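You operate a simulated robot arm through the tools that you are given. There is no shell and no other tool.

You run a simulated two-armed robot. Do the job below in one go: nothing can be reset, and whatever is moved stays where it is left.

## Task
Set the job card's dose, slide the bottle under the nozzle, give it one stroke, then slide it back.
Fine: the empty bottle that waits beside the nozzle. Set down upright: bottle.

The check looks at the end state, three seconds after you hand in, the way a careful person would. Anything else that was tipped, shoved, dropped, spilled or broken makes it a failure.

## Robot
Two 7-joint arms with two-finger grippers on one trunk that stands fixed in place. Base frame: the origin is at the foot of the trunk, x ahead of it, y to its left, z up. Readings come in m, rad, newtons and seconds.
The left shoulder is at [0.078, 0.151, 1.001], the right one opposite. With the tool pointing down near the work surface each hand reaches from about 0.3 to 0.8 m from the base axis, measured 20 degrees to its own side. Payload 2.54 kg a hand.
The TCP of each hand is the grasp point between the finger pads, 0.03 m short of the fingertips. In the tool frame z runs along the fingers and y along their closing line. The gripper opens to 0.116 m; its body begins 0.095 m behind the TCP.
Orientation is that of the tool frame in the base frame, as a unit quaternion [x, y, z, w]. With the fingers straight down and closing along the base's y, the tool's x points along the base's -x, its y along +y and its z along -z.

## Interface
- The arms move only by the tool servo_tool. It takes "left_targets", "right_targets" or both (then of equal length, played together; a hand with none holds still); each is a list of rows, each a list of 7 numbers: the finger opening in m, from 0 to 0.116, then the shift along the tool's x, y, z in m, then the turn, a rotation vector about the tool's x, y, z in rad. In form: [[jaw, x, y, z, rx, ry, rz], ...]. A call has 1 to 20 rows; each row shifts and turns the commanded pose from where the row before left it, along the tool's axes as they then stand. Rows are played at 5 a second. More than 0.05 m and 0.15 rad between two rows, or a gripper value outside its range, and nothing of the call is played. Where a pose cannot be reached the arm comes as near as it can. A force on the tool above 40 N (or 10 N above the force at the start of the call, whichever is more), or a blocked arm, ends the call early, and 0.2 s more pass. The fingers move at their own pace (about 0.072 m/s each) and stop on an object; they squeeze with about 44 N. The grip force told is the motor's: it shows also when the fingers shut on nothing. Time passes only in rows, and 0.2 s behind the last, so rows that do not move let the fingers close. The reply holds the time, the measured pose of the TCP, the force on the tool along the base axes, the opening and the grip force, in the units named above and with some noise, with the torque about the TCP (base axes, N m) and any sound that the robot's microphone picked up.
- Cameras (640 x 400 px; columns grow to the right, rows downward): "scene" is now at [0.1453, -0.0518, 1.1704]; the picture's right is [-0.56, -0.83, 0.00], its down [-0.04, 0.03, -1.00] and it looks along [0.83, -0.56, -0.05] (base axes); focal length 214 px, centre (320, 200). "left" rides on the left gripper at [0.069, 0.015, -0.122] in its tool frame; the picture's right is [-0.21, 0.98, 0.00], its down [-0.83, -0.18, -0.53] and it looks along [-0.52, -0.11, 0.85] (tool axes); focal length 251 px, centre (320, 200). "right" rides on the right gripper at [0.069, -0.015, -0.122] in its tool frame; the picture's right is [0.21, 0.98, 0.00], its down [-0.83, 0.18, -0.53] and it looks along [-0.52, 0.11, 0.85] (tool axes); focal length 251 px, centre (320, 200). There is no depth. A picture from a camera that has moved, and an enlarged one, comes with that camera's place and axes in the base frame and with its lens.
- camera(camera): a new picture of that camera. No time passes.
- slide_trunk(by): slides the trunk up (or, below 0, down) by that many m; the arms and the scene camera ride with it, the base frame stays. It gives what a move gives, with no picture.
- aim_head(pan, tilt): turns the head with the scene camera to pan (to the left, within 1.396 rad either way) and tilt (down, from -0.506 to 1.204), counted from straight ahead of the robot. It gives what a move gives.
- close_up(camera, box): a new picture of the part [left, top, right, bottom] of that camera's present view, enlarged. No time passes.
- hand_in(): hands the job in; it is judged then, once.

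Nothing tells you positions but the pictures and the camera data. Unless the task says otherwise, let go and move clear before handing in.

The tools are called after ">>>" by a JSON object that holds its "method" and its "body". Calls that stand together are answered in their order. servo_tool: Moves the arms, as the interface text tells. Its arguments: {"type":"object","properties":{"left_targets":{"type":"array"},"right_targets":{"type":"array"}},"required":[]} The other tools are called the same way: slide_trunk (by) moves the trunk up or down; aim_head (pan, tilt) turns the head that bears the scene camera; camera (camera) takes a picture; close_up (camera, box) takes an enlarged picture of a part of a camera's view; hand_in () hands the job in.

At the start:

```text
time: 0.0
left_tool_pos: [0.3316, -0.037, 1.2079]
left_tcp_rot: [0.0, 1.0, 0.001, 0.0]
left_contact_force: [-0.8, 0.1, 0.1]
left_torque: [0.01, 0.01, 0.0]
left_grip_width: 0.1161
left_grasp_force: 0.0
right_tool_pos: [0.271, -0.3047, 1.2092]
right_tcp_rot: [0.0, 1.0, 0.002, 0.0]
right_contact_force: [0.3, 0.3, 0.0]
right_torque: [0.02, 0.03, 0.0]
right_grip_width: 0.116
right_grasp_force: 0.0
trunk travel left (down, up): [-0.238, 0.051]
head pan, tilt (commanded): [-0.593, 0.051]
```

scene: 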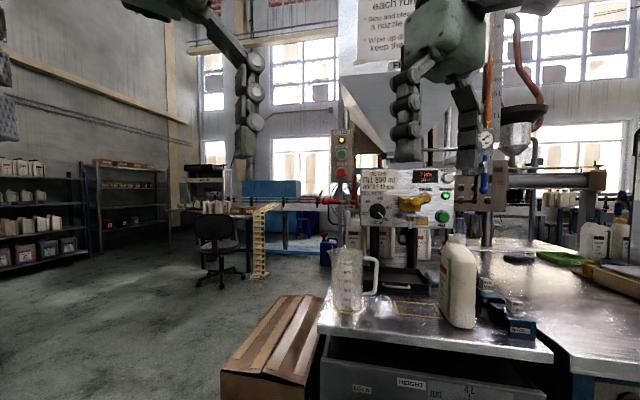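
right: 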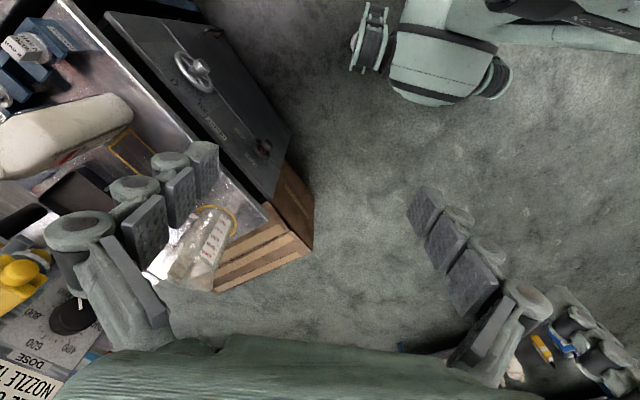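
left: 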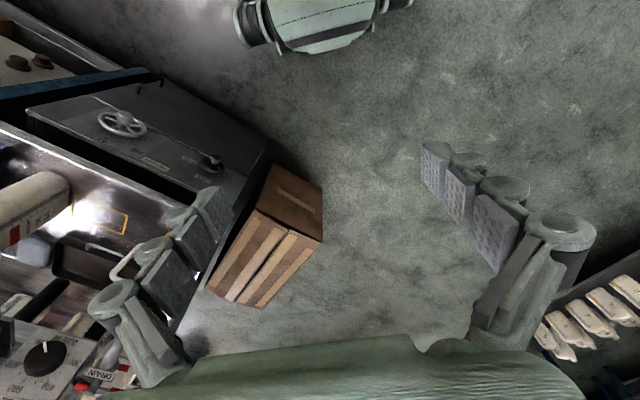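

I see a filling machine on a metal bench with a control panel (dose knob, buttons, a yellow lever), a measuring jug and a white bottle in front of it. I'll look closer at the panel, the job card and the bottle before moving anything.

>>> {"method": "close_up", "body": {"camera": "scene", "box": [320, 120, 480, 220]}}

>>> {"method": "close_up", "body": {"camera": "scene", "box": [310, 220, 550, 370]}}

>>> {"method": "close_up", "body": {"camera": "scene", "box": [340, 0, 500, 100]}}

>>> {"method": "close_up", "body": {"camera": "scene", "box": [440, 120, 640, 300]}}

```text
4.00 times, centred on (400, 170) of scene
camera zoom: at [0.1453, -0.0518, 1.1704], right [-0.56, -0.83, 0.0], down [-0.04, 0.03, -1.0], along [0.83, -0.56, -0.05], focal length 858 px, centre (0, 320)
```

zoom: 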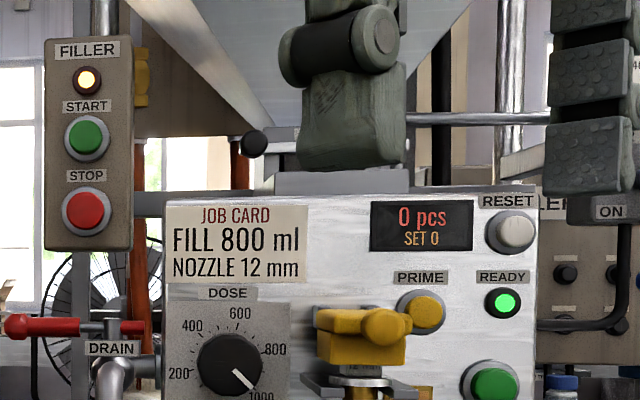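

```text
2.67 times, centred on (430, 295) of scene
camera zoom: at [0.1453, -0.0518, 1.1704], right [-0.56, -0.83, 0.0], down [-0.04, 0.03, -1.0], along [0.83, -0.56, -0.05], focal length 572 px, centre (27, -53)
```

zoom: 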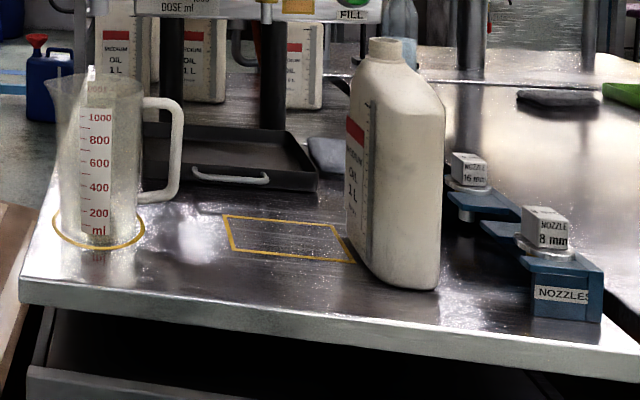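

```text
4.00 times, centred on (420, 50) of scene
camera zoom: at [0.1453, -0.0518, 1.1704], right [-0.56, -0.83, 0.0], down [-0.04, 0.03, -1.0], along [0.83, -0.56, -0.05], focal length 858 px, centre (-80, 800)
```

zoom: 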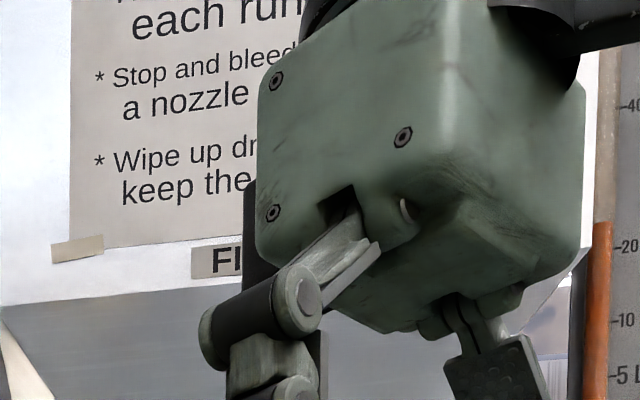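

```text
2.22 times, centred on (540, 210) of scene
camera zoom: at [0.1453, -0.0518, 1.1704], right [-0.56, -0.83, 0.0], down [-0.04, 0.03, -1.0], along [0.83, -0.56, -0.05], focal length 477 px, centre (-169, 178)
```

zoom: 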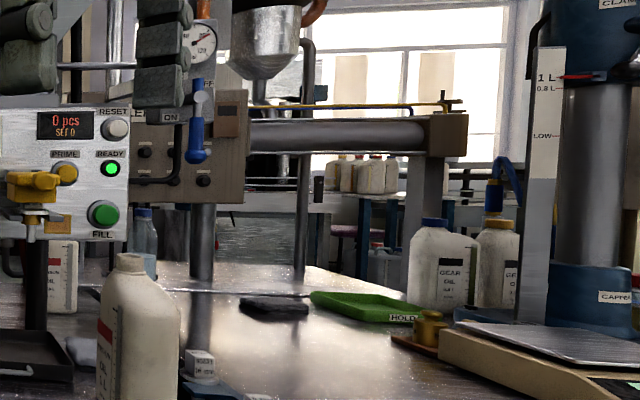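

The card reads "FILL 800 ml, NOZZLE 12 mm", and the dose knob points near 1000. My arms hide part of the notice, so I'll look around with the head before moving them.

>>> {"method": "aim_head", "body": {"pan": -1.1, "tilt": 0.3}}

>>> {"method": "camera", "body": {"camera": "scene"}}

>>> {"method": "aim_head", "body": {"pan": -0.8, "tilt": -0.3}}

>>> {"method": "camera", "body": {"camera": "scene"}}

```text
time: 0.9
left_tool_pos: [0.3306, -0.0361, 1.2083]
left_tcp_rot: [-0.001, 1.0, 0.0, 0.0]
left_contact_force: [0.0, 0.7, -0.6]
left_torque: [0.01, -0.03, 0.01]
left_grip_width: 0.1158
left_grasp_force: 0.1
right_tool_pos: [0.2719, -0.3046, 1.2087]
right_tcp_rot: [-0.001, 1.0, 0.001, -0.001]
right_contact_force: [-0.5, -0.2, -0.1]
right_torque: [-0.02, -0.04, -0.01]
right_grip_width: 0.1162
right_grasp_force: 0.1
trunk travel left (down, up): [-0.238, 0.051]
head pan, tilt (commanded): [-1.1, 0.3]
```

```text
taken
camera scene: at [0.1122, -0.084, 1.1473], right [-0.89, -0.45, 0.0], down [-0.13, 0.26, -0.96], along [0.43, -0.85, -0.3], focal length 214 px, centre (320, 200)
```

scene: 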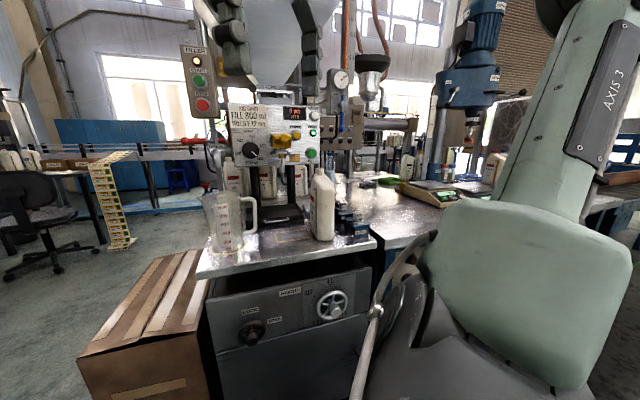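

```text
time: 1.9
left_tool_pos: [0.3308, -0.0359, 1.208]
left_tcp_rot: [0.001, 1.0, -0.001, 0.0]
left_contact_force: [0.8, -0.8, -0.7]
left_torque: [-0.04, -0.01, 0.01]
left_grip_width: 0.1159
left_grasp_force: 0.0
right_tool_pos: [0.2716, -0.3045, 1.2077]
right_tcp_rot: [-0.001, 1.0, 0.002, 0.0]
right_contact_force: [-0.7, -0.4, -0.2]
right_torque: [-0.03, -0.02, -0.01]
right_grip_width: 0.116
right_grasp_force: 0.0
trunk travel left (down, up): [-0.238, 0.051]
head pan, tilt (commanded): [-0.799, -0.3]
```

```text
taken
camera scene: at [0.1245, -0.0573, 1.2004], right [-0.72, -0.7, 0.0], down [0.21, -0.21, -0.96], along [0.67, -0.69, 0.29], focal length 214 px, centre (320, 200)
```

scene: 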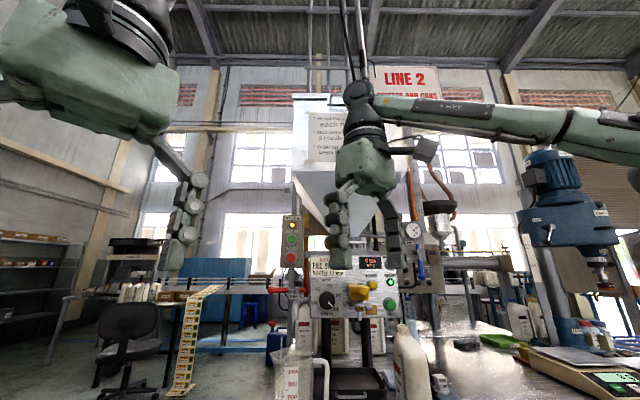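

The machine stands ahead and to my right, facing the robot. I'll move the right hand aside to read the whole notice behind it.

>>> {"method": "servo_tool", "body": {"right_targets": [[0.116, 0.01, -0.05, 0, 0, 0, 0], [0.116, 0.01, -0.05, 0, 0, 0, 0], [0.116, 0.01, -0.05, 0, 0, 0, 0], [0.116, 0.01, -0.04, 0, 0, 0, 0], [0.116, 0.0, 0, 0, 0, 0, 0]], "left_targets": [[0.116, 0, 0.05, 0, 0, 0, 0], [0.116, 0, 0.05, 0, 0, 0, 0], [0.116, 0, 0.05, 0, 0, 0, 0], [0.116, 0, 0.04, 0, 0, 0, 0], [0.116, 0, 0, 0, 0, 0, 0]]}}

>>> {"method": "camera", "body": {"camera": "scene"}}

>>> {"method": "close_up", "body": {"camera": "scene", "box": [280, 80, 400, 170]}}

```text
refused: row 1 steps farther than a row can; nothing moved
```

```text
taken
camera scene: at [0.1245, -0.0573, 1.2004], right [-0.72, -0.7, 0.0], down [0.21, -0.21, -0.96], along [0.67, -0.69, 0.29], focal length 214 px, centre (320, 200)
```

scene: 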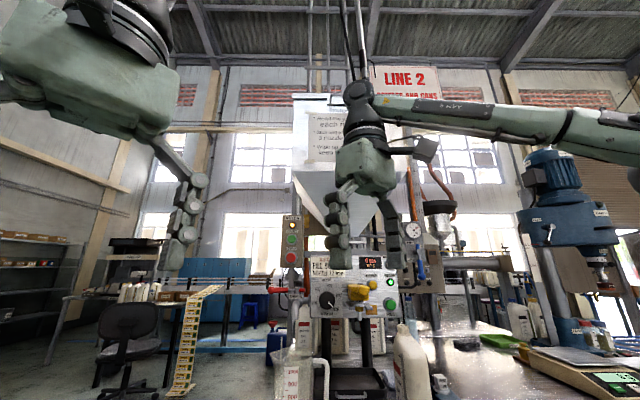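

```text
4.44 times, centred on (340, 125) of scene
camera zoom: at [0.1245, -0.0573, 1.2004], right [-0.72, -0.7, 0.0], down [0.21, -0.21, -0.96], along [0.67, -0.69, 0.29], focal length 953 px, centre (231, 533)
```

zoom: 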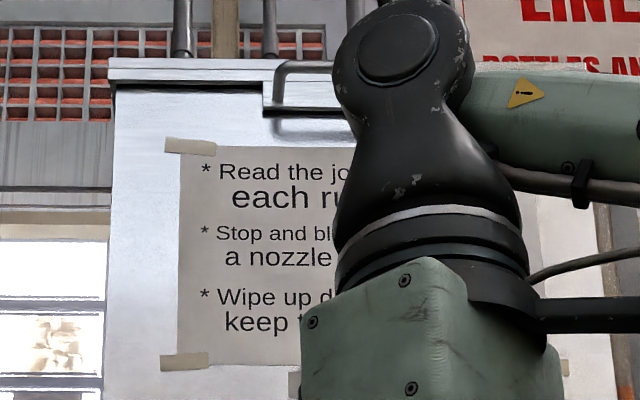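

The row exceeded the step limit, so nothing moved. I'll use smaller steps to move the right hand aside.

>>> {"method": "servo_tool", "body": {"right_targets": [[0.116, 0.01, -0.04, 0, 0, 0, 0], [0.116, 0.01, -0.04, 0, 0, 0, 0], [0.116, 0.01, -0.04, 0, 0, 0, 0], [0.116, 0.01, -0.04, 0, 0, 0, 0], [0.116, 0.0, 0, 0, 0, 0, 0]], "left_targets": [[0.116, 0, 0.045, 0, 0, 0, 0], [0.116, 0, 0.045, 0, 0, 0, 0], [0.116, 0, 0.045, 0, 0, 0, 0], [0.116, 0, 0.045, 0, 0, 0, 0], [0.116, 0, 0, 0, 0, 0, 0]]}}

>>> {"method": "camera", "body": {"camera": "scene"}}

>>> {"method": "close_up", "body": {"camera": "scene", "box": [280, 80, 400, 170]}}

```text
time: 3.1
left_tool_pos: [0.3297, 0.1427, 1.2083]
left_tcp_rot: [0.0, 1.0, 0.0, 0.0]
left_contact_force: [-0.6, 0.6, -0.1]
left_torque: [0.01, -0.02, 0.01]
left_grip_width: 0.1158
left_grasp_force: 0.1
right_tool_pos: [0.2555, -0.4237, 1.1562]
right_tcp_rot: [0.001, 1.0, 0.0, 0.002]
right_contact_force: [-0.1, 0.4, -0.2]
right_torque: [-0.04, -0.02, -0.02]
right_grip_width: 0.1159
right_grasp_force: 0.0
right hand out of reach, approached as far as the arm can: row 1, 2, 3, 4
trunk travel left (down, up): [-0.238, 0.051]
head pan, tilt (commanded): [-0.799, -0.3]
```

```text
taken
camera scene: at [0.1246, -0.0572, 1.2005], right [-0.72, -0.7, 0.0], down [0.21, -0.21, -0.96], along [0.67, -0.68, 0.3], focal length 214 px, centre (320, 200)
```

scene: 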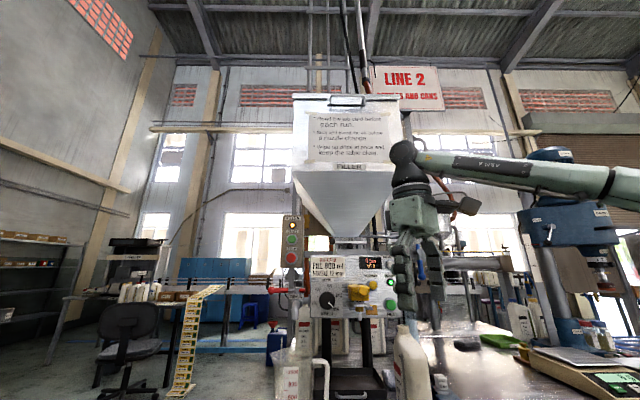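

```text
4.44 times, centred on (340, 125) of scene
camera zoom: at [0.1246, -0.0572, 1.2005], right [-0.72, -0.7, 0.0], down [0.21, -0.21, -0.96], along [0.67, -0.68, 0.3], focal length 953 px, centre (231, 533)
```

zoom: 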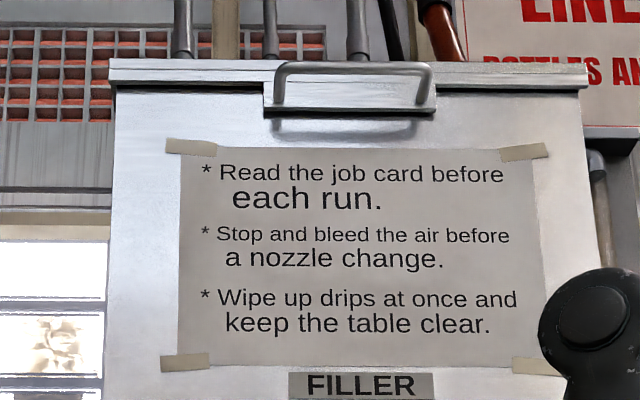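

The notice mostly concerns nozzle changes and drips. Now I'll look closely at the nozzle, panel and bench from the head camera.

>>> {"method": "aim_head", "body": {"pan": -0.78, "tilt": 0.25}}

>>> {"method": "camera", "body": {"camera": "scene"}}

>>> {"method": "close_up", "body": {"camera": "scene", "box": [270, 90, 430, 190]}}

>>> {"method": "close_up", "body": {"camera": "scene", "box": [270, 170, 430, 270]}}

>>> {"method": "camera", "body": {"camera": "right"}}

>>> {"method": "camera", "body": {"camera": "left"}}

```text
time: 4.1
left_tool_pos: [0.33, 0.1426, 1.2089]
left_tcp_rot: [0.0, 1.0, 0.0, 0.0]
left_contact_force: [-0.1, 1.1, 0.1]
left_torque: [0.0, 0.0, -0.02]
left_grip_width: 0.1158
left_grasp_force: 0.0
right_tool_pos: [0.2574, -0.4239, 1.1566]
right_tcp_rot: [0.002, 1.0, 0.0, 0.002]
right_contact_force: [0.3, -0.4, 0.3]
right_torque: [0.01, -0.03, 0.02]
right_grip_width: 0.1159
right_grasp_force: 0.1
trunk travel left (down, up): [-0.238, 0.051]
head pan, tilt (commanded): [-0.78, 0.25]
```

```text
taken
camera scene: at [0.1361, -0.0666, 1.1521], right [-0.7, -0.71, 0.0], down [-0.18, 0.17, -0.97], along [0.69, -0.68, -0.25], focal length 214 px, centre (320, 200)
```

scene: 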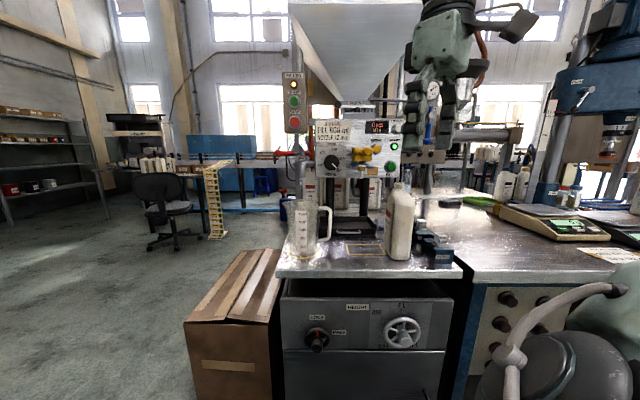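

```text
4.00 times, centred on (350, 140) of scene
camera zoom: at [0.1361, -0.0666, 1.1521], right [-0.7, -0.71, 0.0], down [-0.18, 0.17, -0.97], along [0.69, -0.68, -0.25], focal length 858 px, centre (200, 440)
```

zoom: 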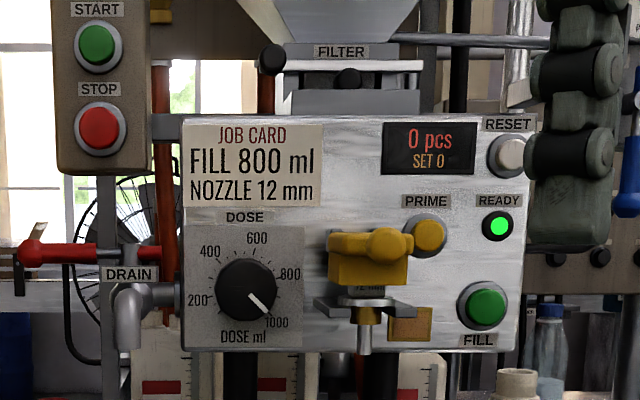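

```text
4.00 times, centred on (350, 220) of scene
camera zoom: at [0.1361, -0.0666, 1.1521], right [-0.7, -0.71, 0.0], down [-0.18, 0.17, -0.97], along [0.69, -0.68, -0.25], focal length 858 px, centre (200, 120)
```

zoom: 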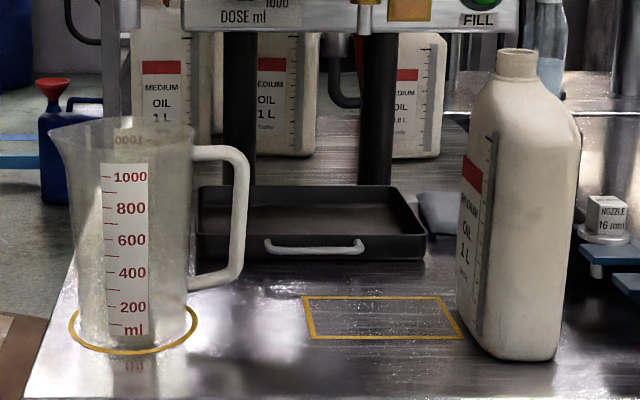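

```text
taken
camera right: at [0.1859, -0.4388, 1.2779], right [-0.21, 0.98, 0.0], down [0.82, 0.18, 0.54], along [0.52, 0.11, -0.84], focal length 251 px, centre (320, 200)
```

right: 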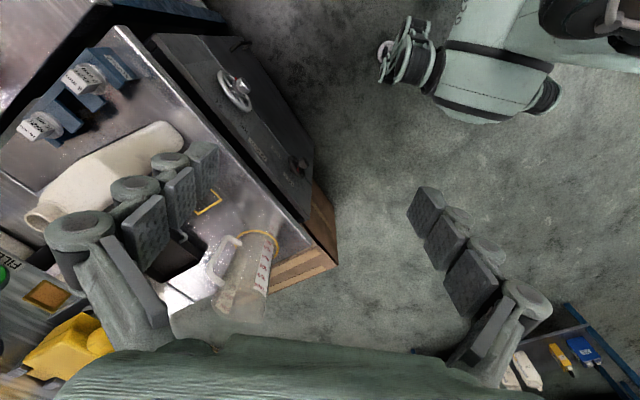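

```text
taken
camera left: at [0.2618, 0.1578, 1.3303], right [0.21, 0.98, 0.0], down [0.83, -0.18, 0.53], along [0.52, -0.11, -0.85], focal length 251 px, centre (320, 200)
```

left: 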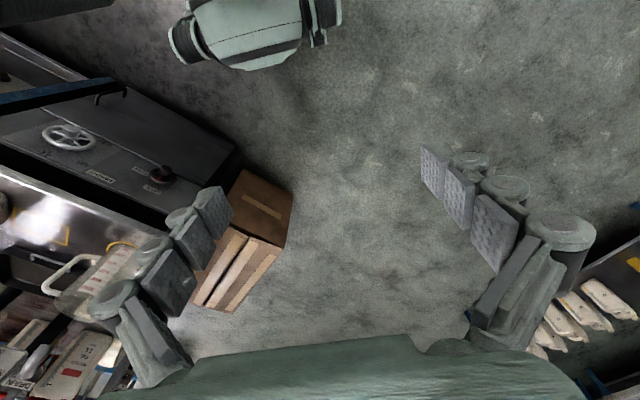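

The bottle stands right of an amber outline on the bench, which looks to be under the 12 mm nozzle. I'll swing the left hand's camera round for a second viewpoint on the machine, so I can triangulate.

>>> {"method": "servo_tool", "body": {"left_targets": [[0.116, 0, -0.045, 0, 0, 0, 0.1], [0.116, 0, -0.045, 0, 0, 0, 0.1], [0.116, 0, -0.045, 0, 0, 0, 0.1], [0.116, 0, -0.03, 0, 0, 0, 0.1], [0.116, 0, 0, 0, 0, 0, 0.1], [0.116, 0, 0, 0, 0, 0, 0.1], [0.116, 0, 0, 0, 0, -0.14, 0], [0.116, 0, 0, 0, 0, -0.14, 0], [0.116, 0, 0, 0, 0, -0.14, 0], [0.116, 0, 0, 0, 0, -0.14, 0], [0.116, 0, 0, 0, 0, 0, 0]]}}

>>> {"method": "camera", "body": {"camera": "left"}}

>>> {"method": "camera", "body": {"camera": "scene"}}

```text
time: 6.2
left_tool_pos: [0.3146, -0.0194, 1.2125]
left_tcp_rot: [0.281, 0.935, -0.069, 0.203]
left_contact_force: [1.9, -4.4, 5.7]
left_torque: [0.6, 0.65, 0.23]
left_grip_width: 0.1159
left_grasp_force: 0.0
right_tool_pos: [0.2565, -0.4228, 1.1565]
right_tcp_rot: [0.002, 1.0, 0.001, 0.002]
right_contact_force: [0.4, 0.4, -0.4]
right_torque: [-0.02, -0.03, -0.06]
right_grip_width: 0.1163
right_grasp_force: 0.0
trunk travel left (down, up): [-0.238, 0.051]
head pan, tilt (commanded): [-0.78, 0.25]
stopped in row 10 (left hand): the force on the tool passed its limit at 60 N (the readings are from after the stop); the commanded pose is now the measured one
```

```text
taken
camera left: at [0.2284, 0.0566, 1.2937], right [0.7, 0.71, 0.08], down [0.35, -0.43, 0.83], along [0.62, -0.56, -0.55], focal length 251 px, centre (320, 200)
```

left: 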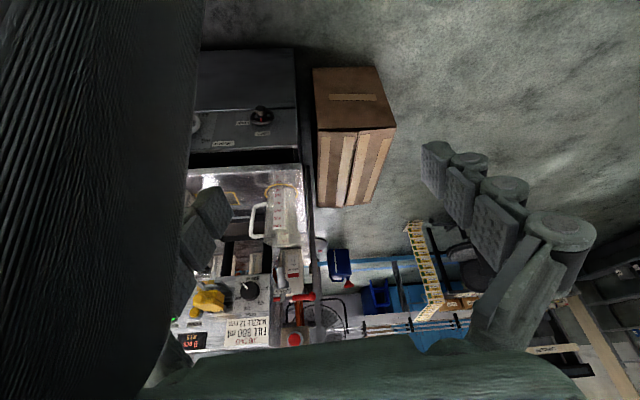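

```text
taken
camera scene: at [0.1372, -0.0657, 1.1522], right [-0.69, -0.72, 0.0], down [-0.18, 0.17, -0.97], along [0.7, -0.67, -0.25], focal length 214 px, centre (320, 200)
```

scene: 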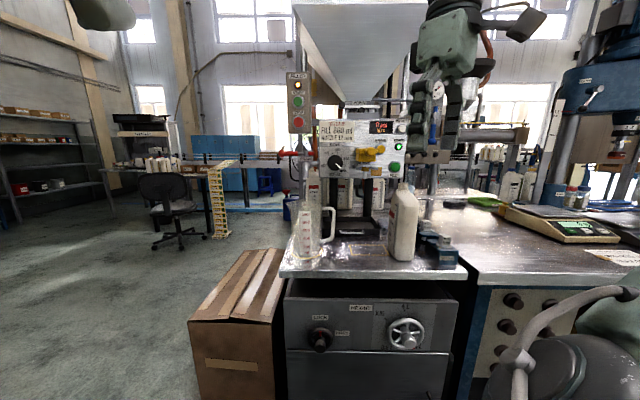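

The left hand brushed my own head; nothing in the workspace was touched. I'll back it away along its own y axis, away from the head.

>>> {"method": "servo_tool", "body": {"left_targets": [[0.116, 0, 0.03, 0, 0, 0, 0], [0.116, 0, 0.04, 0, 0, 0, 0], [0.116, 0, 0.04, 0, 0, 0, 0], [0.116, 0, 0.02, 0, 0, 0, 0]]}}

>>> {"method": "camera", "body": {"camera": "left"}}

>>> {"method": "aim_head", "body": {"pan": -0.85, "tilt": 0.3}}

>>> {"method": "camera", "body": {"camera": "scene"}}

```text
time: 7.2
left_tool_pos: [0.3853, 0.0904, 1.2099]
left_tcp_rot: [0.282, 0.935, -0.067, 0.203]
left_contact_force: [-0.8, 1.0, -0.9]
left_torque: [-0.04, -0.01, -0.04]
left_grip_width: 0.116
left_grasp_force: 0.0
right_tool_pos: [0.2571, -0.4234, 1.1558]
right_tcp_rot: [0.001, 1.0, 0.0, 0.001]
right_contact_force: [-1.0, 0.8, 0.3]
right_torque: [-0.03, 0.0, 0.0]
right_grip_width: 0.116
right_grasp_force: 0.2
trunk travel left (down, up): [-0.238, 0.051]
head pan, tilt (commanded): [-0.78, 0.25]
```

```text
taken
camera left: at [0.2995, 0.1655, 1.2915], right [0.7, 0.71, 0.08], down [0.34, -0.44, 0.83], along [0.62, -0.56, -0.55], focal length 251 px, centre (320, 200)
```

left: 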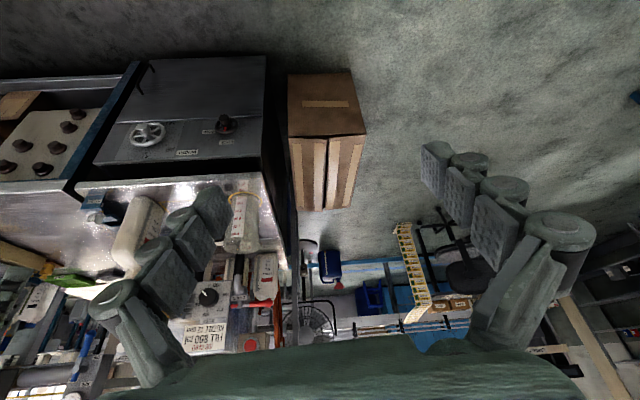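

```text
time: 7.8
left_tool_pos: [0.3847, 0.0888, 1.2101]
left_tcp_rot: [0.282, 0.935, -0.069, 0.203]
left_contact_force: [0.3, 0.2, -0.4]
left_torque: [0.0, 0.02, -0.02]
left_grip_width: 0.1156
left_grasp_force: 0.1
right_tool_pos: [0.2571, -0.4241, 1.1549]
right_tcp_rot: [0.002, 1.0, 0.0, 0.002]
right_contact_force: [0.2, -0.4, -0.1]
right_torque: [0.03, 0.0, -0.02]
right_grip_width: 0.1157
right_grasp_force: 0.1
trunk travel left (down, up): [-0.238, 0.051]
head pan, tilt (commanded): [-0.85, 0.3]
```

```text
taken
camera scene: at [0.1314, -0.071, 1.1473], right [-0.75, -0.66, 0.0], down [-0.2, 0.22, -0.96], along [0.63, -0.72, -0.3], focal length 214 px, centre (320, 200)
```

scene: 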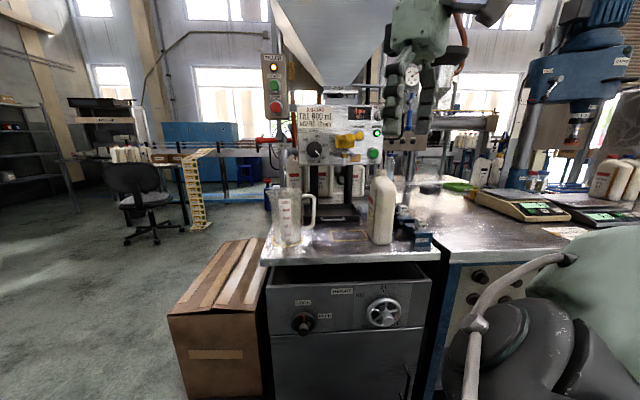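

The left camera now sees the machine, but a finger hides part of it. I'll yaw the left hand a little more toward the machine.

>>> {"method": "servo_tool", "body": {"left_targets": [[0.116, 0, 0, 0, 0.054, 0.002, 0.118], [0.116, 0, 0, 0, 0.054, 0.002, 0.118], [0.116, 0, 0, 0, 0.054, 0.002, 0.118], [0.116, 0, 0, 0, 0.054, 0.002, 0.118], [0.116, 0, 0, 0, 0, 0, 0]]}}

>>> {"method": "camera", "body": {"camera": "left"}}

>>> {"method": "close_up", "body": {"camera": "left", "box": [200, 150, 440, 350]}}

>>> {"method": "close_up", "body": {"camera": "scene", "box": [260, 80, 420, 180]}}

>>> {"method": "close_up", "body": {"camera": "scene", "box": [260, 160, 440, 270]}}

```text
time: 9.0
left_tool_pos: [0.3853, 0.0879, 1.2101]
left_tcp_rot: [0.513, 0.832, -0.116, 0.178]
left_contact_force: [0.4, 0.3, -0.4]
left_torque: [0.01, 0.0, 0.02]
left_grip_width: 0.1159
left_grasp_force: 0.1
right_tool_pos: [0.2562, -0.4231, 1.1562]
right_tcp_rot: [0.001, 1.0, 0.001, 0.002]
right_contact_force: [-0.6, -0.5, -0.3]
right_torque: [-0.02, 0.02, 0.02]
right_grip_width: 0.116
right_grasp_force: 0.1
trunk travel left (down, up): [-0.238, 0.051]
head pan, tilt (commanded): [-0.85, 0.3]
```

```text
taken
camera left: at [0.3491, 0.1972, 1.2921], right [0.96, 0.26, 0.08], down [0.08, -0.55, 0.83], along [0.26, -0.79, -0.55], focal length 251 px, centre (320, 200)
```

left: 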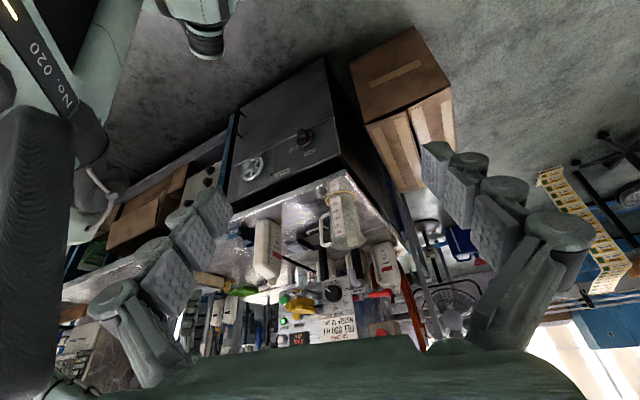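

```text
2.00 times, centred on (320, 250) of left
camera zoom: at [0.3491, 0.1972, 1.2921], right [0.96, 0.26, 0.08], down [0.08, -0.55, 0.83], along [0.26, -0.79, -0.55], focal length 503 px, centre (320, 100)
```

zoom: 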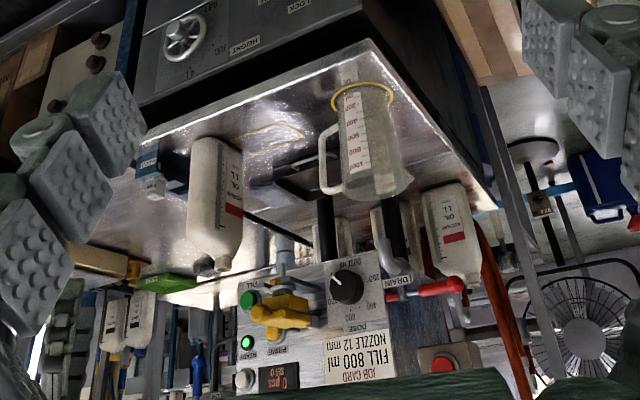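

```text
4.00 times, centred on (340, 130) of scene
camera zoom: at [0.1313, -0.071, 1.1473], right [-0.75, -0.66, 0.0], down [-0.2, 0.22, -0.96], along [0.63, -0.72, -0.3], focal length 858 px, centre (240, 480)
```

zoom: 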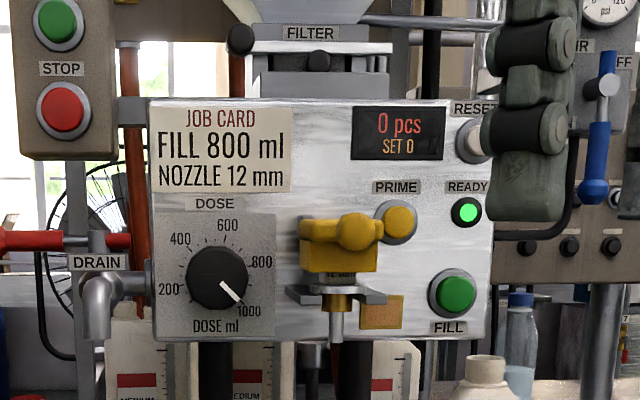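

```text
3.56 times, centred on (350, 215) of scene
camera zoom: at [0.1313, -0.071, 1.1473], right [-0.75, -0.66, 0.0], down [-0.2, 0.22, -0.96], along [0.63, -0.72, -0.3], focal length 763 px, centre (213, 147)
```

zoom: 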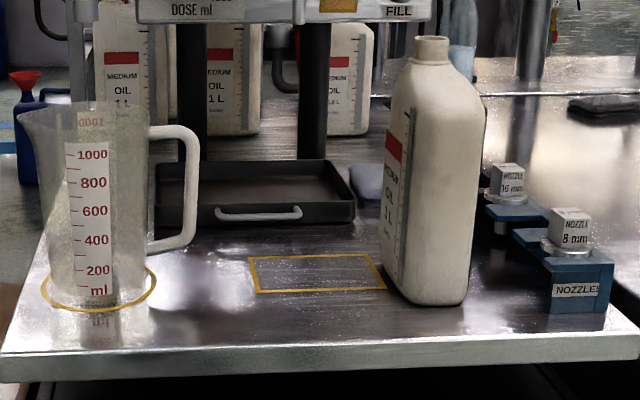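

Stereo works well: the knob is near [0.633, -0.613, 1.096], FILL near [0.496, -0.768, 1.078], and the bench top at z≈0.803. I need finer views of the nozzle and bottle.

>>> {"method": "close_up", "body": {"camera": "left", "box": [230, 205, 390, 305]}}

>>> {"method": "close_up", "body": {"camera": "left", "box": [270, 260, 380, 350]}}

>>> {"method": "close_up", "body": {"camera": "scene", "box": [350, 160, 450, 260]}}

>>> {"method": "close_up", "body": {"camera": "scene", "box": [300, 120, 390, 180]}}

>>> {"method": "camera", "body": {"camera": "right"}}

```text
4.00 times, centred on (310, 255) of left
camera zoom: at [0.3491, 0.1972, 1.2921], right [0.96, 0.26, 0.08], down [0.08, -0.55, 0.83], along [0.26, -0.79, -0.55], focal length 1006 px, centre (360, -20)
```

zoom: 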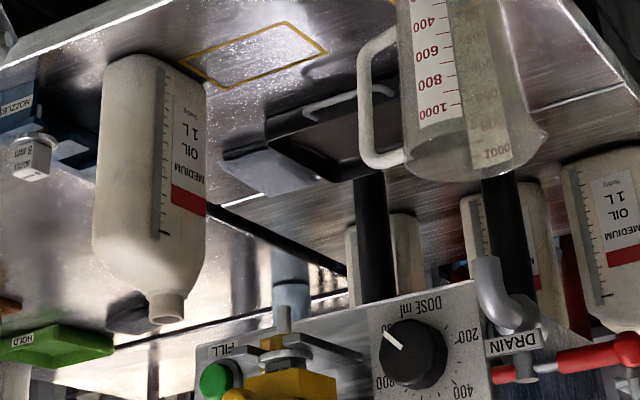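

```text
4.44 times, centred on (325, 305) of left
camera zoom: at [0.3491, 0.1972, 1.2921], right [0.96, 0.26, 0.08], down [0.08, -0.55, 0.83], along [0.26, -0.79, -0.55], focal length 1118 px, centre (298, -267)
```

zoom: 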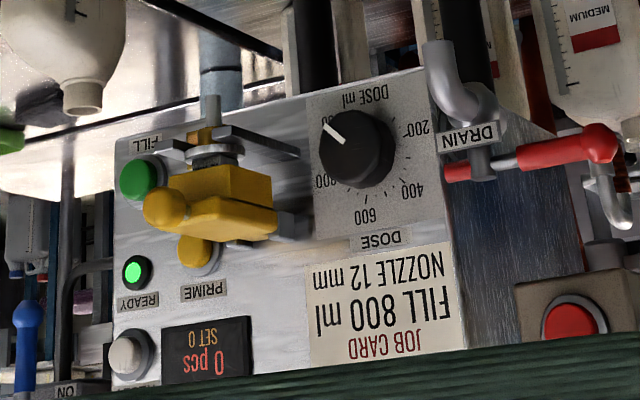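

```text
4.00 times, centred on (400, 210) of scene
camera zoom: at [0.1313, -0.071, 1.1473], right [-0.75, -0.66, 0.0], down [-0.2, 0.22, -0.96], along [0.63, -0.72, -0.3], focal length 858 px, centre (0, 160)
```

zoom: 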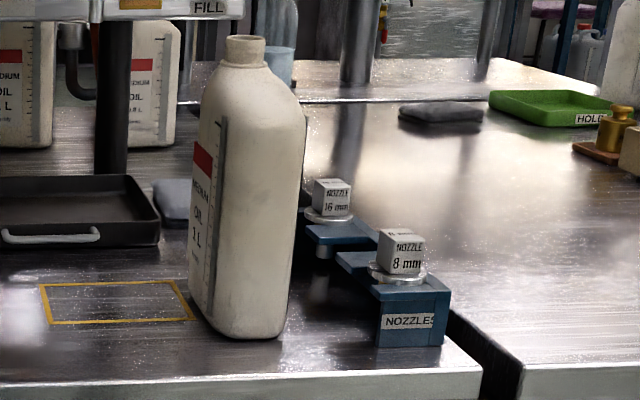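

```text
6.67 times, centred on (345, 150) of scene
camera zoom: at [0.1313, -0.071, 1.1473], right [-0.75, -0.66, 0.0], down [-0.2, 0.22, -0.96], along [0.63, -0.72, -0.3], focal length 1430 px, centre (153, 533)
```

zoom: 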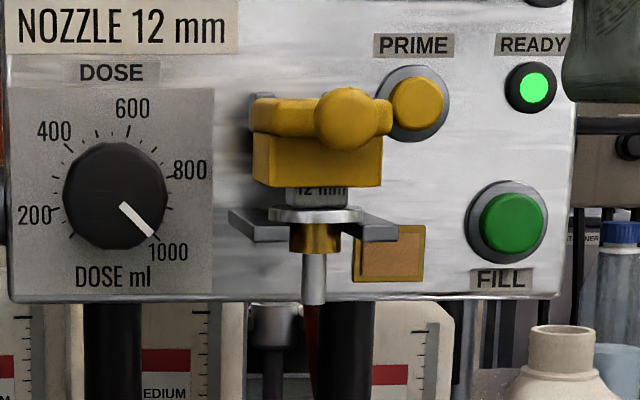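

```text
taken
camera right: at [0.1858, -0.4388, 1.2779], right [-0.21, 0.98, 0.0], down [0.82, 0.18, 0.54], along [0.52, 0.11, -0.84], focal length 251 px, centre (320, 200)
```

right: 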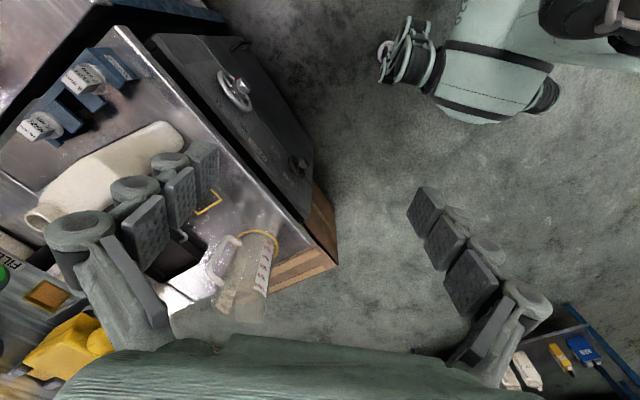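

The nozzle tip works out near [0.531, -0.643, 1.049]. The bottle mouth is near [0.442, -0.729, 1.033], so the slide is about 0.12 m to the machine's left, with roughly 16 mm of clearance. Next I'll bring the right hand round to face the machine and look from there.

>>> {"method": "servo_tool", "body": {"right_targets": [[0.116, -0.042, -0.009, 0.012, 0, 0, 0], [0.116, -0.042, -0.009, 0.012, 0, 0, 0], [0.116, -0.042, -0.009, 0.012, 0, 0, 0], [0.116, 0, 0, 0, 0, 0, 0.13], [0.116, 0, 0, 0, 0, 0, 0.13], [0.116, 0, 0, 0, 0, 0, 0.13], [0.116, 0, 0, 0, 0, 0, 0.13], [0.116, 0, 0, 0, 0, 0, 0.13], [0.116, 0, 0, 0, 0, 0, 0.13], [0.116, 0, 0, 0, 0, 0, 0]]}}

>>> {"method": "camera", "body": {"camera": "right"}}

>>> {"method": "camera", "body": {"camera": "scene"}}

```text
time: 11.2
left_tool_pos: [0.3863, 0.0886, 1.2094]
left_tcp_rot: [0.513, 0.832, -0.116, 0.178]
left_contact_force: [-0.6, -0.3, 0.1]
left_torque: [-0.02, -0.02, -0.01]
left_grip_width: 0.1162
left_grasp_force: 0.0
right_tool_pos: [0.3827, -0.4523, 1.1211]
right_tcp_rot: [0.383, 0.924, 0.001, 0.002]
right_contact_force: [-0.2, 0.4, -0.6]
right_torque: [0.01, -0.02, 0.01]
right_grip_width: 0.1157
right_grasp_force: 0.1
trunk travel left (down, up): [-0.238, 0.051]
head pan, tilt (commanded): [-0.85, 0.3]
```

```text
taken
camera right: at [0.3214, -0.4132, 1.2424], right [0.54, 0.84, 0.0], down [0.71, -0.46, 0.54], along [0.45, -0.29, -0.84], focal length 251 px, centre (320, 200)
```

right: 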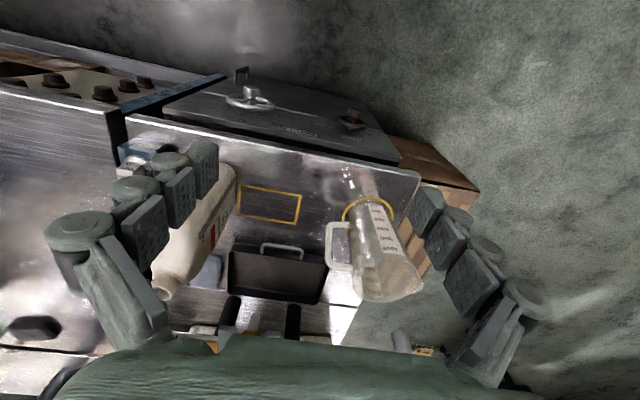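

```text
taken
camera scene: at [0.1313, -0.071, 1.1473], right [-0.75, -0.66, 0.0], down [-0.2, 0.22, -0.96], along [0.63, -0.72, -0.3], focal length 214 px, centre (320, 200)
```

scene: 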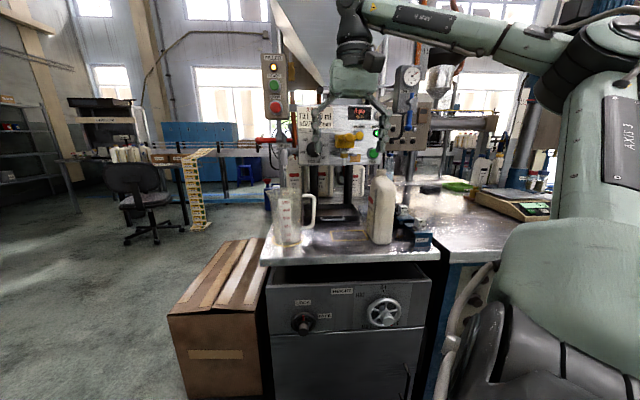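

This overhead view shows the outline, bottle and tray well. I'll zoom into it.

>>> {"method": "close_up", "body": {"camera": "right", "box": [120, 120, 340, 320]}}

>>> {"method": "close_up", "body": {"camera": "left", "box": [230, 205, 330, 305]}}

>>> {"method": "camera", "body": {"camera": "left"}}

```text
2.00 times, centred on (230, 220) of right
camera zoom: at [0.3214, -0.4132, 1.2424], right [0.54, 0.84, 0.0], down [0.71, -0.46, 0.54], along [0.45, -0.29, -0.84], focal length 503 px, centre (500, 160)
```

zoom: 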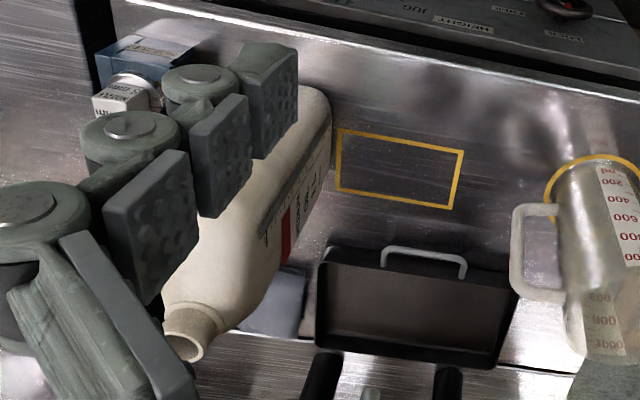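

```text
4.00 times, centred on (280, 255) of left
camera zoom: at [0.3489, 0.1972, 1.2921], right [0.96, 0.26, 0.08], down [0.08, -0.55, 0.83], along [0.26, -0.79, -0.55], focal length 1006 px, centre (480, -20)
```

zoom: 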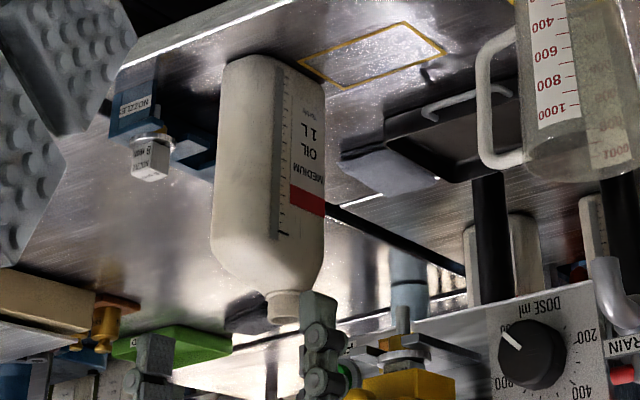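

```text
taken
camera left: at [0.3489, 0.1972, 1.2921], right [0.96, 0.26, 0.08], down [0.08, -0.55, 0.83], along [0.26, -0.79, -0.55], focal length 251 px, centre (320, 200)
```

left: 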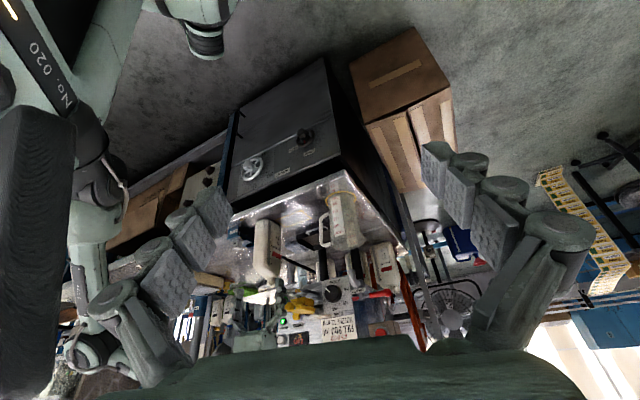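

The outline's edges run at exactly 45°, so the machine faces back along −45°. I'll shift the right hand to the right for a clear look down at the bottle.

>>> {"method": "servo_tool", "body": {"right_targets": [[0.116, 0, -0.04, 0, 0, 0, 0], [0.116, 0, -0.04, 0, 0, 0, 0], [0.116, 0, -0.04, 0, 0, 0, 0], [0.116, 0, -0.03, 0, 0, 0, 0], [0.116, 0, 0, 0, 0, 0, 0]]}}

>>> {"method": "camera", "body": {"camera": "right"}}

>>> {"method": "close_up", "body": {"camera": "right", "box": [200, 130, 420, 330]}}

```text
time: 12.4
left_tool_pos: [0.3849, 0.0888, 1.21]
left_tcp_rot: [0.512, 0.832, -0.117, 0.179]
left_contact_force: [-0.1, 0.8, -0.2]
left_torque: [0.0, 0.01, -0.01]
left_grip_width: 0.116
left_grasp_force: 0.0
right_tool_pos: [0.2754, -0.5561, 1.1216]
right_tcp_rot: [0.382, 0.924, 0.001, 0.001]
right_contact_force: [0.3, -0.3, -0.6]
right_torque: [0.02, -0.02, -0.02]
right_grip_width: 0.1161
right_grasp_force: 0.1
trunk travel left (down, up): [-0.238, 0.051]
head pan, tilt (commanded): [-0.85, 0.3]
```

```text
taken
camera right: at [0.2152, -0.5194, 1.2425], right [0.54, 0.84, 0.0], down [0.71, -0.46, 0.54], along [0.45, -0.29, -0.84], focal length 251 px, centre (320, 200)
```

right: 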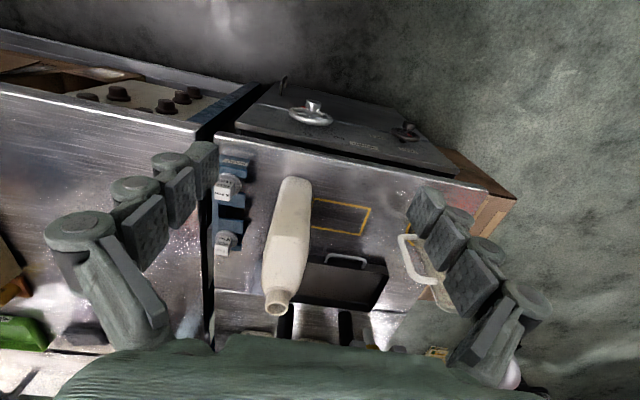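

```text
2.00 times, centred on (310, 230) of right
camera zoom: at [0.2152, -0.5194, 1.2425], right [0.54, 0.84, 0.0], down [0.71, -0.46, 0.54], along [0.45, -0.29, -0.84], focal length 503 px, centre (340, 140)
```

zoom: 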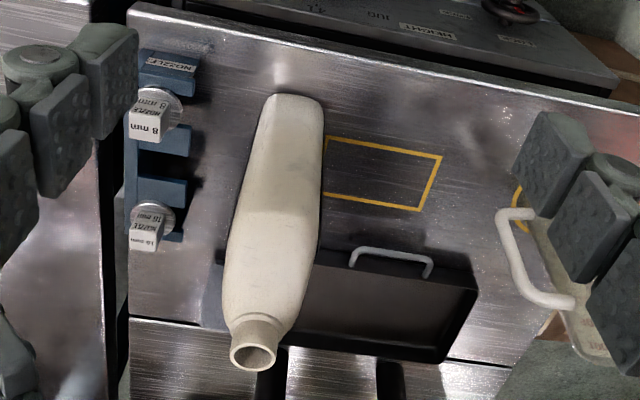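

The bottle sits square to the machine: its front face is at depth 0.757, the left face about 0.176 and the right face about 0.24 to the right. The mouth is at the nozzle's depth, so a pure sideways slide of about 0.125 m puts it under. The hand needs to point horizontally at the machine, so I'll pitch it up.

>>> {"method": "servo_tool", "body": {"right_targets": [[0.116, -0.03, 0.02, 0, 0, 0, 0], [0.116, -0.03, 0.03, 0, 0, -0.14, 0], [0.116, 0, 0, 0, 0, -0.14, 0], [0.116, 0, 0, 0, 0, -0.14, 0], [0.116, 0, 0, 0, 0, -0.14, 0], [0.116, 0, 0, 0, 0, -0.14, 0], [0.116, 0, 0, 0, 0, -0.14, 0], [0.116, 0, 0, 0, 0, 0, 0]]}}

>>> {"method": "camera", "body": {"camera": "right"}}

>>> {"method": "camera", "body": {"camera": "scene"}}

```text
time: 14.2
left_tool_pos: [0.3848, 0.0894, 1.2108]
left_tcp_rot: [0.513, 0.832, -0.116, 0.178]
left_contact_force: [-1.1, 0.3, 0.2]
left_torque: [0.01, 0.03, 0.0]
left_grip_width: 0.116
left_grasp_force: 0.1
right_tool_pos: [0.3538, -0.5631, 1.1202]
right_tcp_rot: [0.349, 0.843, -0.155, 0.379]
right_contact_force: [0.3, 0.1, -0.1]
right_torque: [-0.01, -0.02, 0.01]
right_grip_width: 0.1158
right_grasp_force: 0.0
trunk travel left (down, up): [-0.238, 0.051]
head pan, tilt (commanded): [-0.85, 0.3]
```

```text
taken
camera right: at [0.2456, -0.4784, 1.1499], right [0.59, 0.79, -0.16], down [0.23, 0.02, 0.97], along [0.77, -0.61, -0.17], focal length 251 px, centre (320, 200)
```

right: 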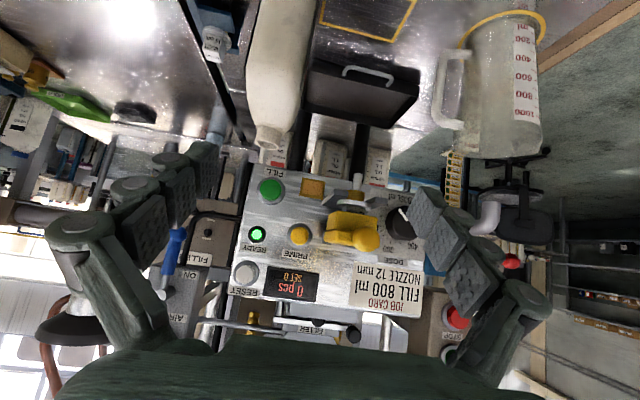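

```text
taken
camera scene: at [0.1313, -0.071, 1.1473], right [-0.75, -0.66, 0.0], down [-0.2, 0.22, -0.96], along [0.63, -0.72, -0.3], focal length 214 px, centre (320, 200)
```

scene: 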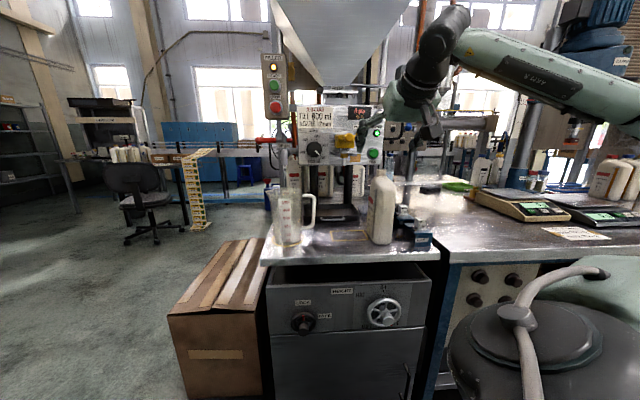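

The hand pitches fine. I'll continue to fully horizontal and re-measure the panel from there.

>>> {"method": "servo_tool", "body": {"right_targets": [[0.116, 0, 0, 0, 0, -0.146, 0], [0.116, 0, 0, 0, 0, -0.146, 0], [0.116, 0, 0, 0, 0, -0.146, 0], [0.116, 0, 0, 0, 0, -0.146, 0], [0.116, 0, 0, 0, 0, -0.144, 0], [0.116, 0, 0, 0, 0, 0, 0]]}}

>>> {"method": "camera", "body": {"camera": "right"}}

>>> {"method": "close_up", "body": {"camera": "right", "box": [220, 100, 460, 300]}}

>>> {"method": "camera", "body": {"camera": "scene"}}

```text
time: 15.6
left_tool_pos: [0.3855, 0.0897, 1.2117]
left_tcp_rot: [0.512, 0.832, -0.117, 0.178]
left_contact_force: [-0.2, 0.1, -0.1]
left_torque: [-0.01, 0.05, 0.0]
left_grip_width: 0.1162
left_grasp_force: 0.0
right_tool_pos: [0.3581, -0.5691, 1.1245]
right_tcp_rot: [0.271, 0.654, -0.268, 0.654]
right_contact_force: [0.3, -0.2, -0.1]
right_torque: [0.01, 0.0, -0.03]
right_grip_width: 0.1155
right_grasp_force: 0.0
right hand out of reach, approached as far as the arm can: row 5
trunk travel left (down, up): [-0.238, 0.051]
head pan, tilt (commanded): [-0.85, 0.3]
```

```text
taken
camera right: at [0.2594, -0.4943, 1.0552], right [0.69, 0.69, -0.21], down [-0.25, 0.5, 0.83], along [0.68, -0.52, 0.52], focal length 251 px, centre (320, 200)
```

right: 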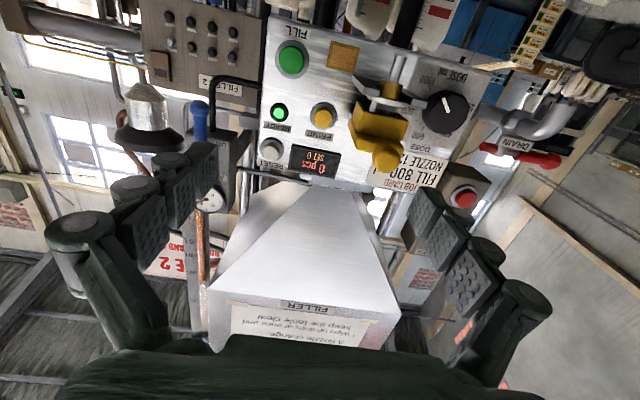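

```text
2.00 times, centred on (340, 200) of right
camera zoom: at [0.2594, -0.4943, 1.0552], right [0.69, 0.69, -0.21], down [-0.25, 0.5, 0.83], along [0.68, -0.52, 0.52], focal length 503 px, centre (280, 200)
```

zoom: 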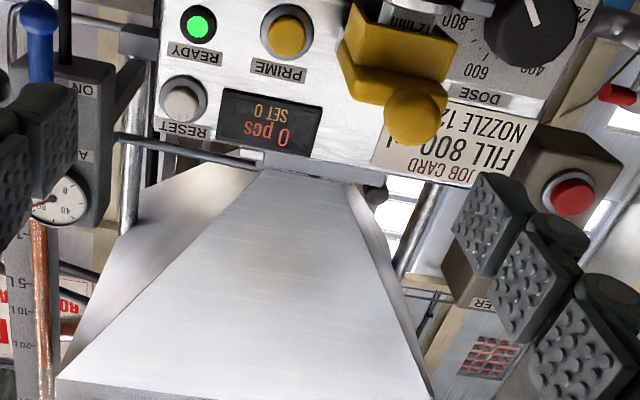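

```text
taken
camera scene: at [0.1313, -0.0709, 1.1473], right [-0.75, -0.66, 0.0], down [-0.2, 0.22, -0.96], along [0.63, -0.72, -0.3], focal length 214 px, centre (320, 200)
```

scene: 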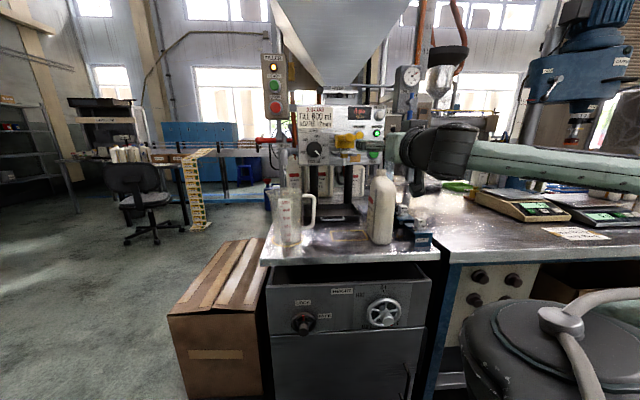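

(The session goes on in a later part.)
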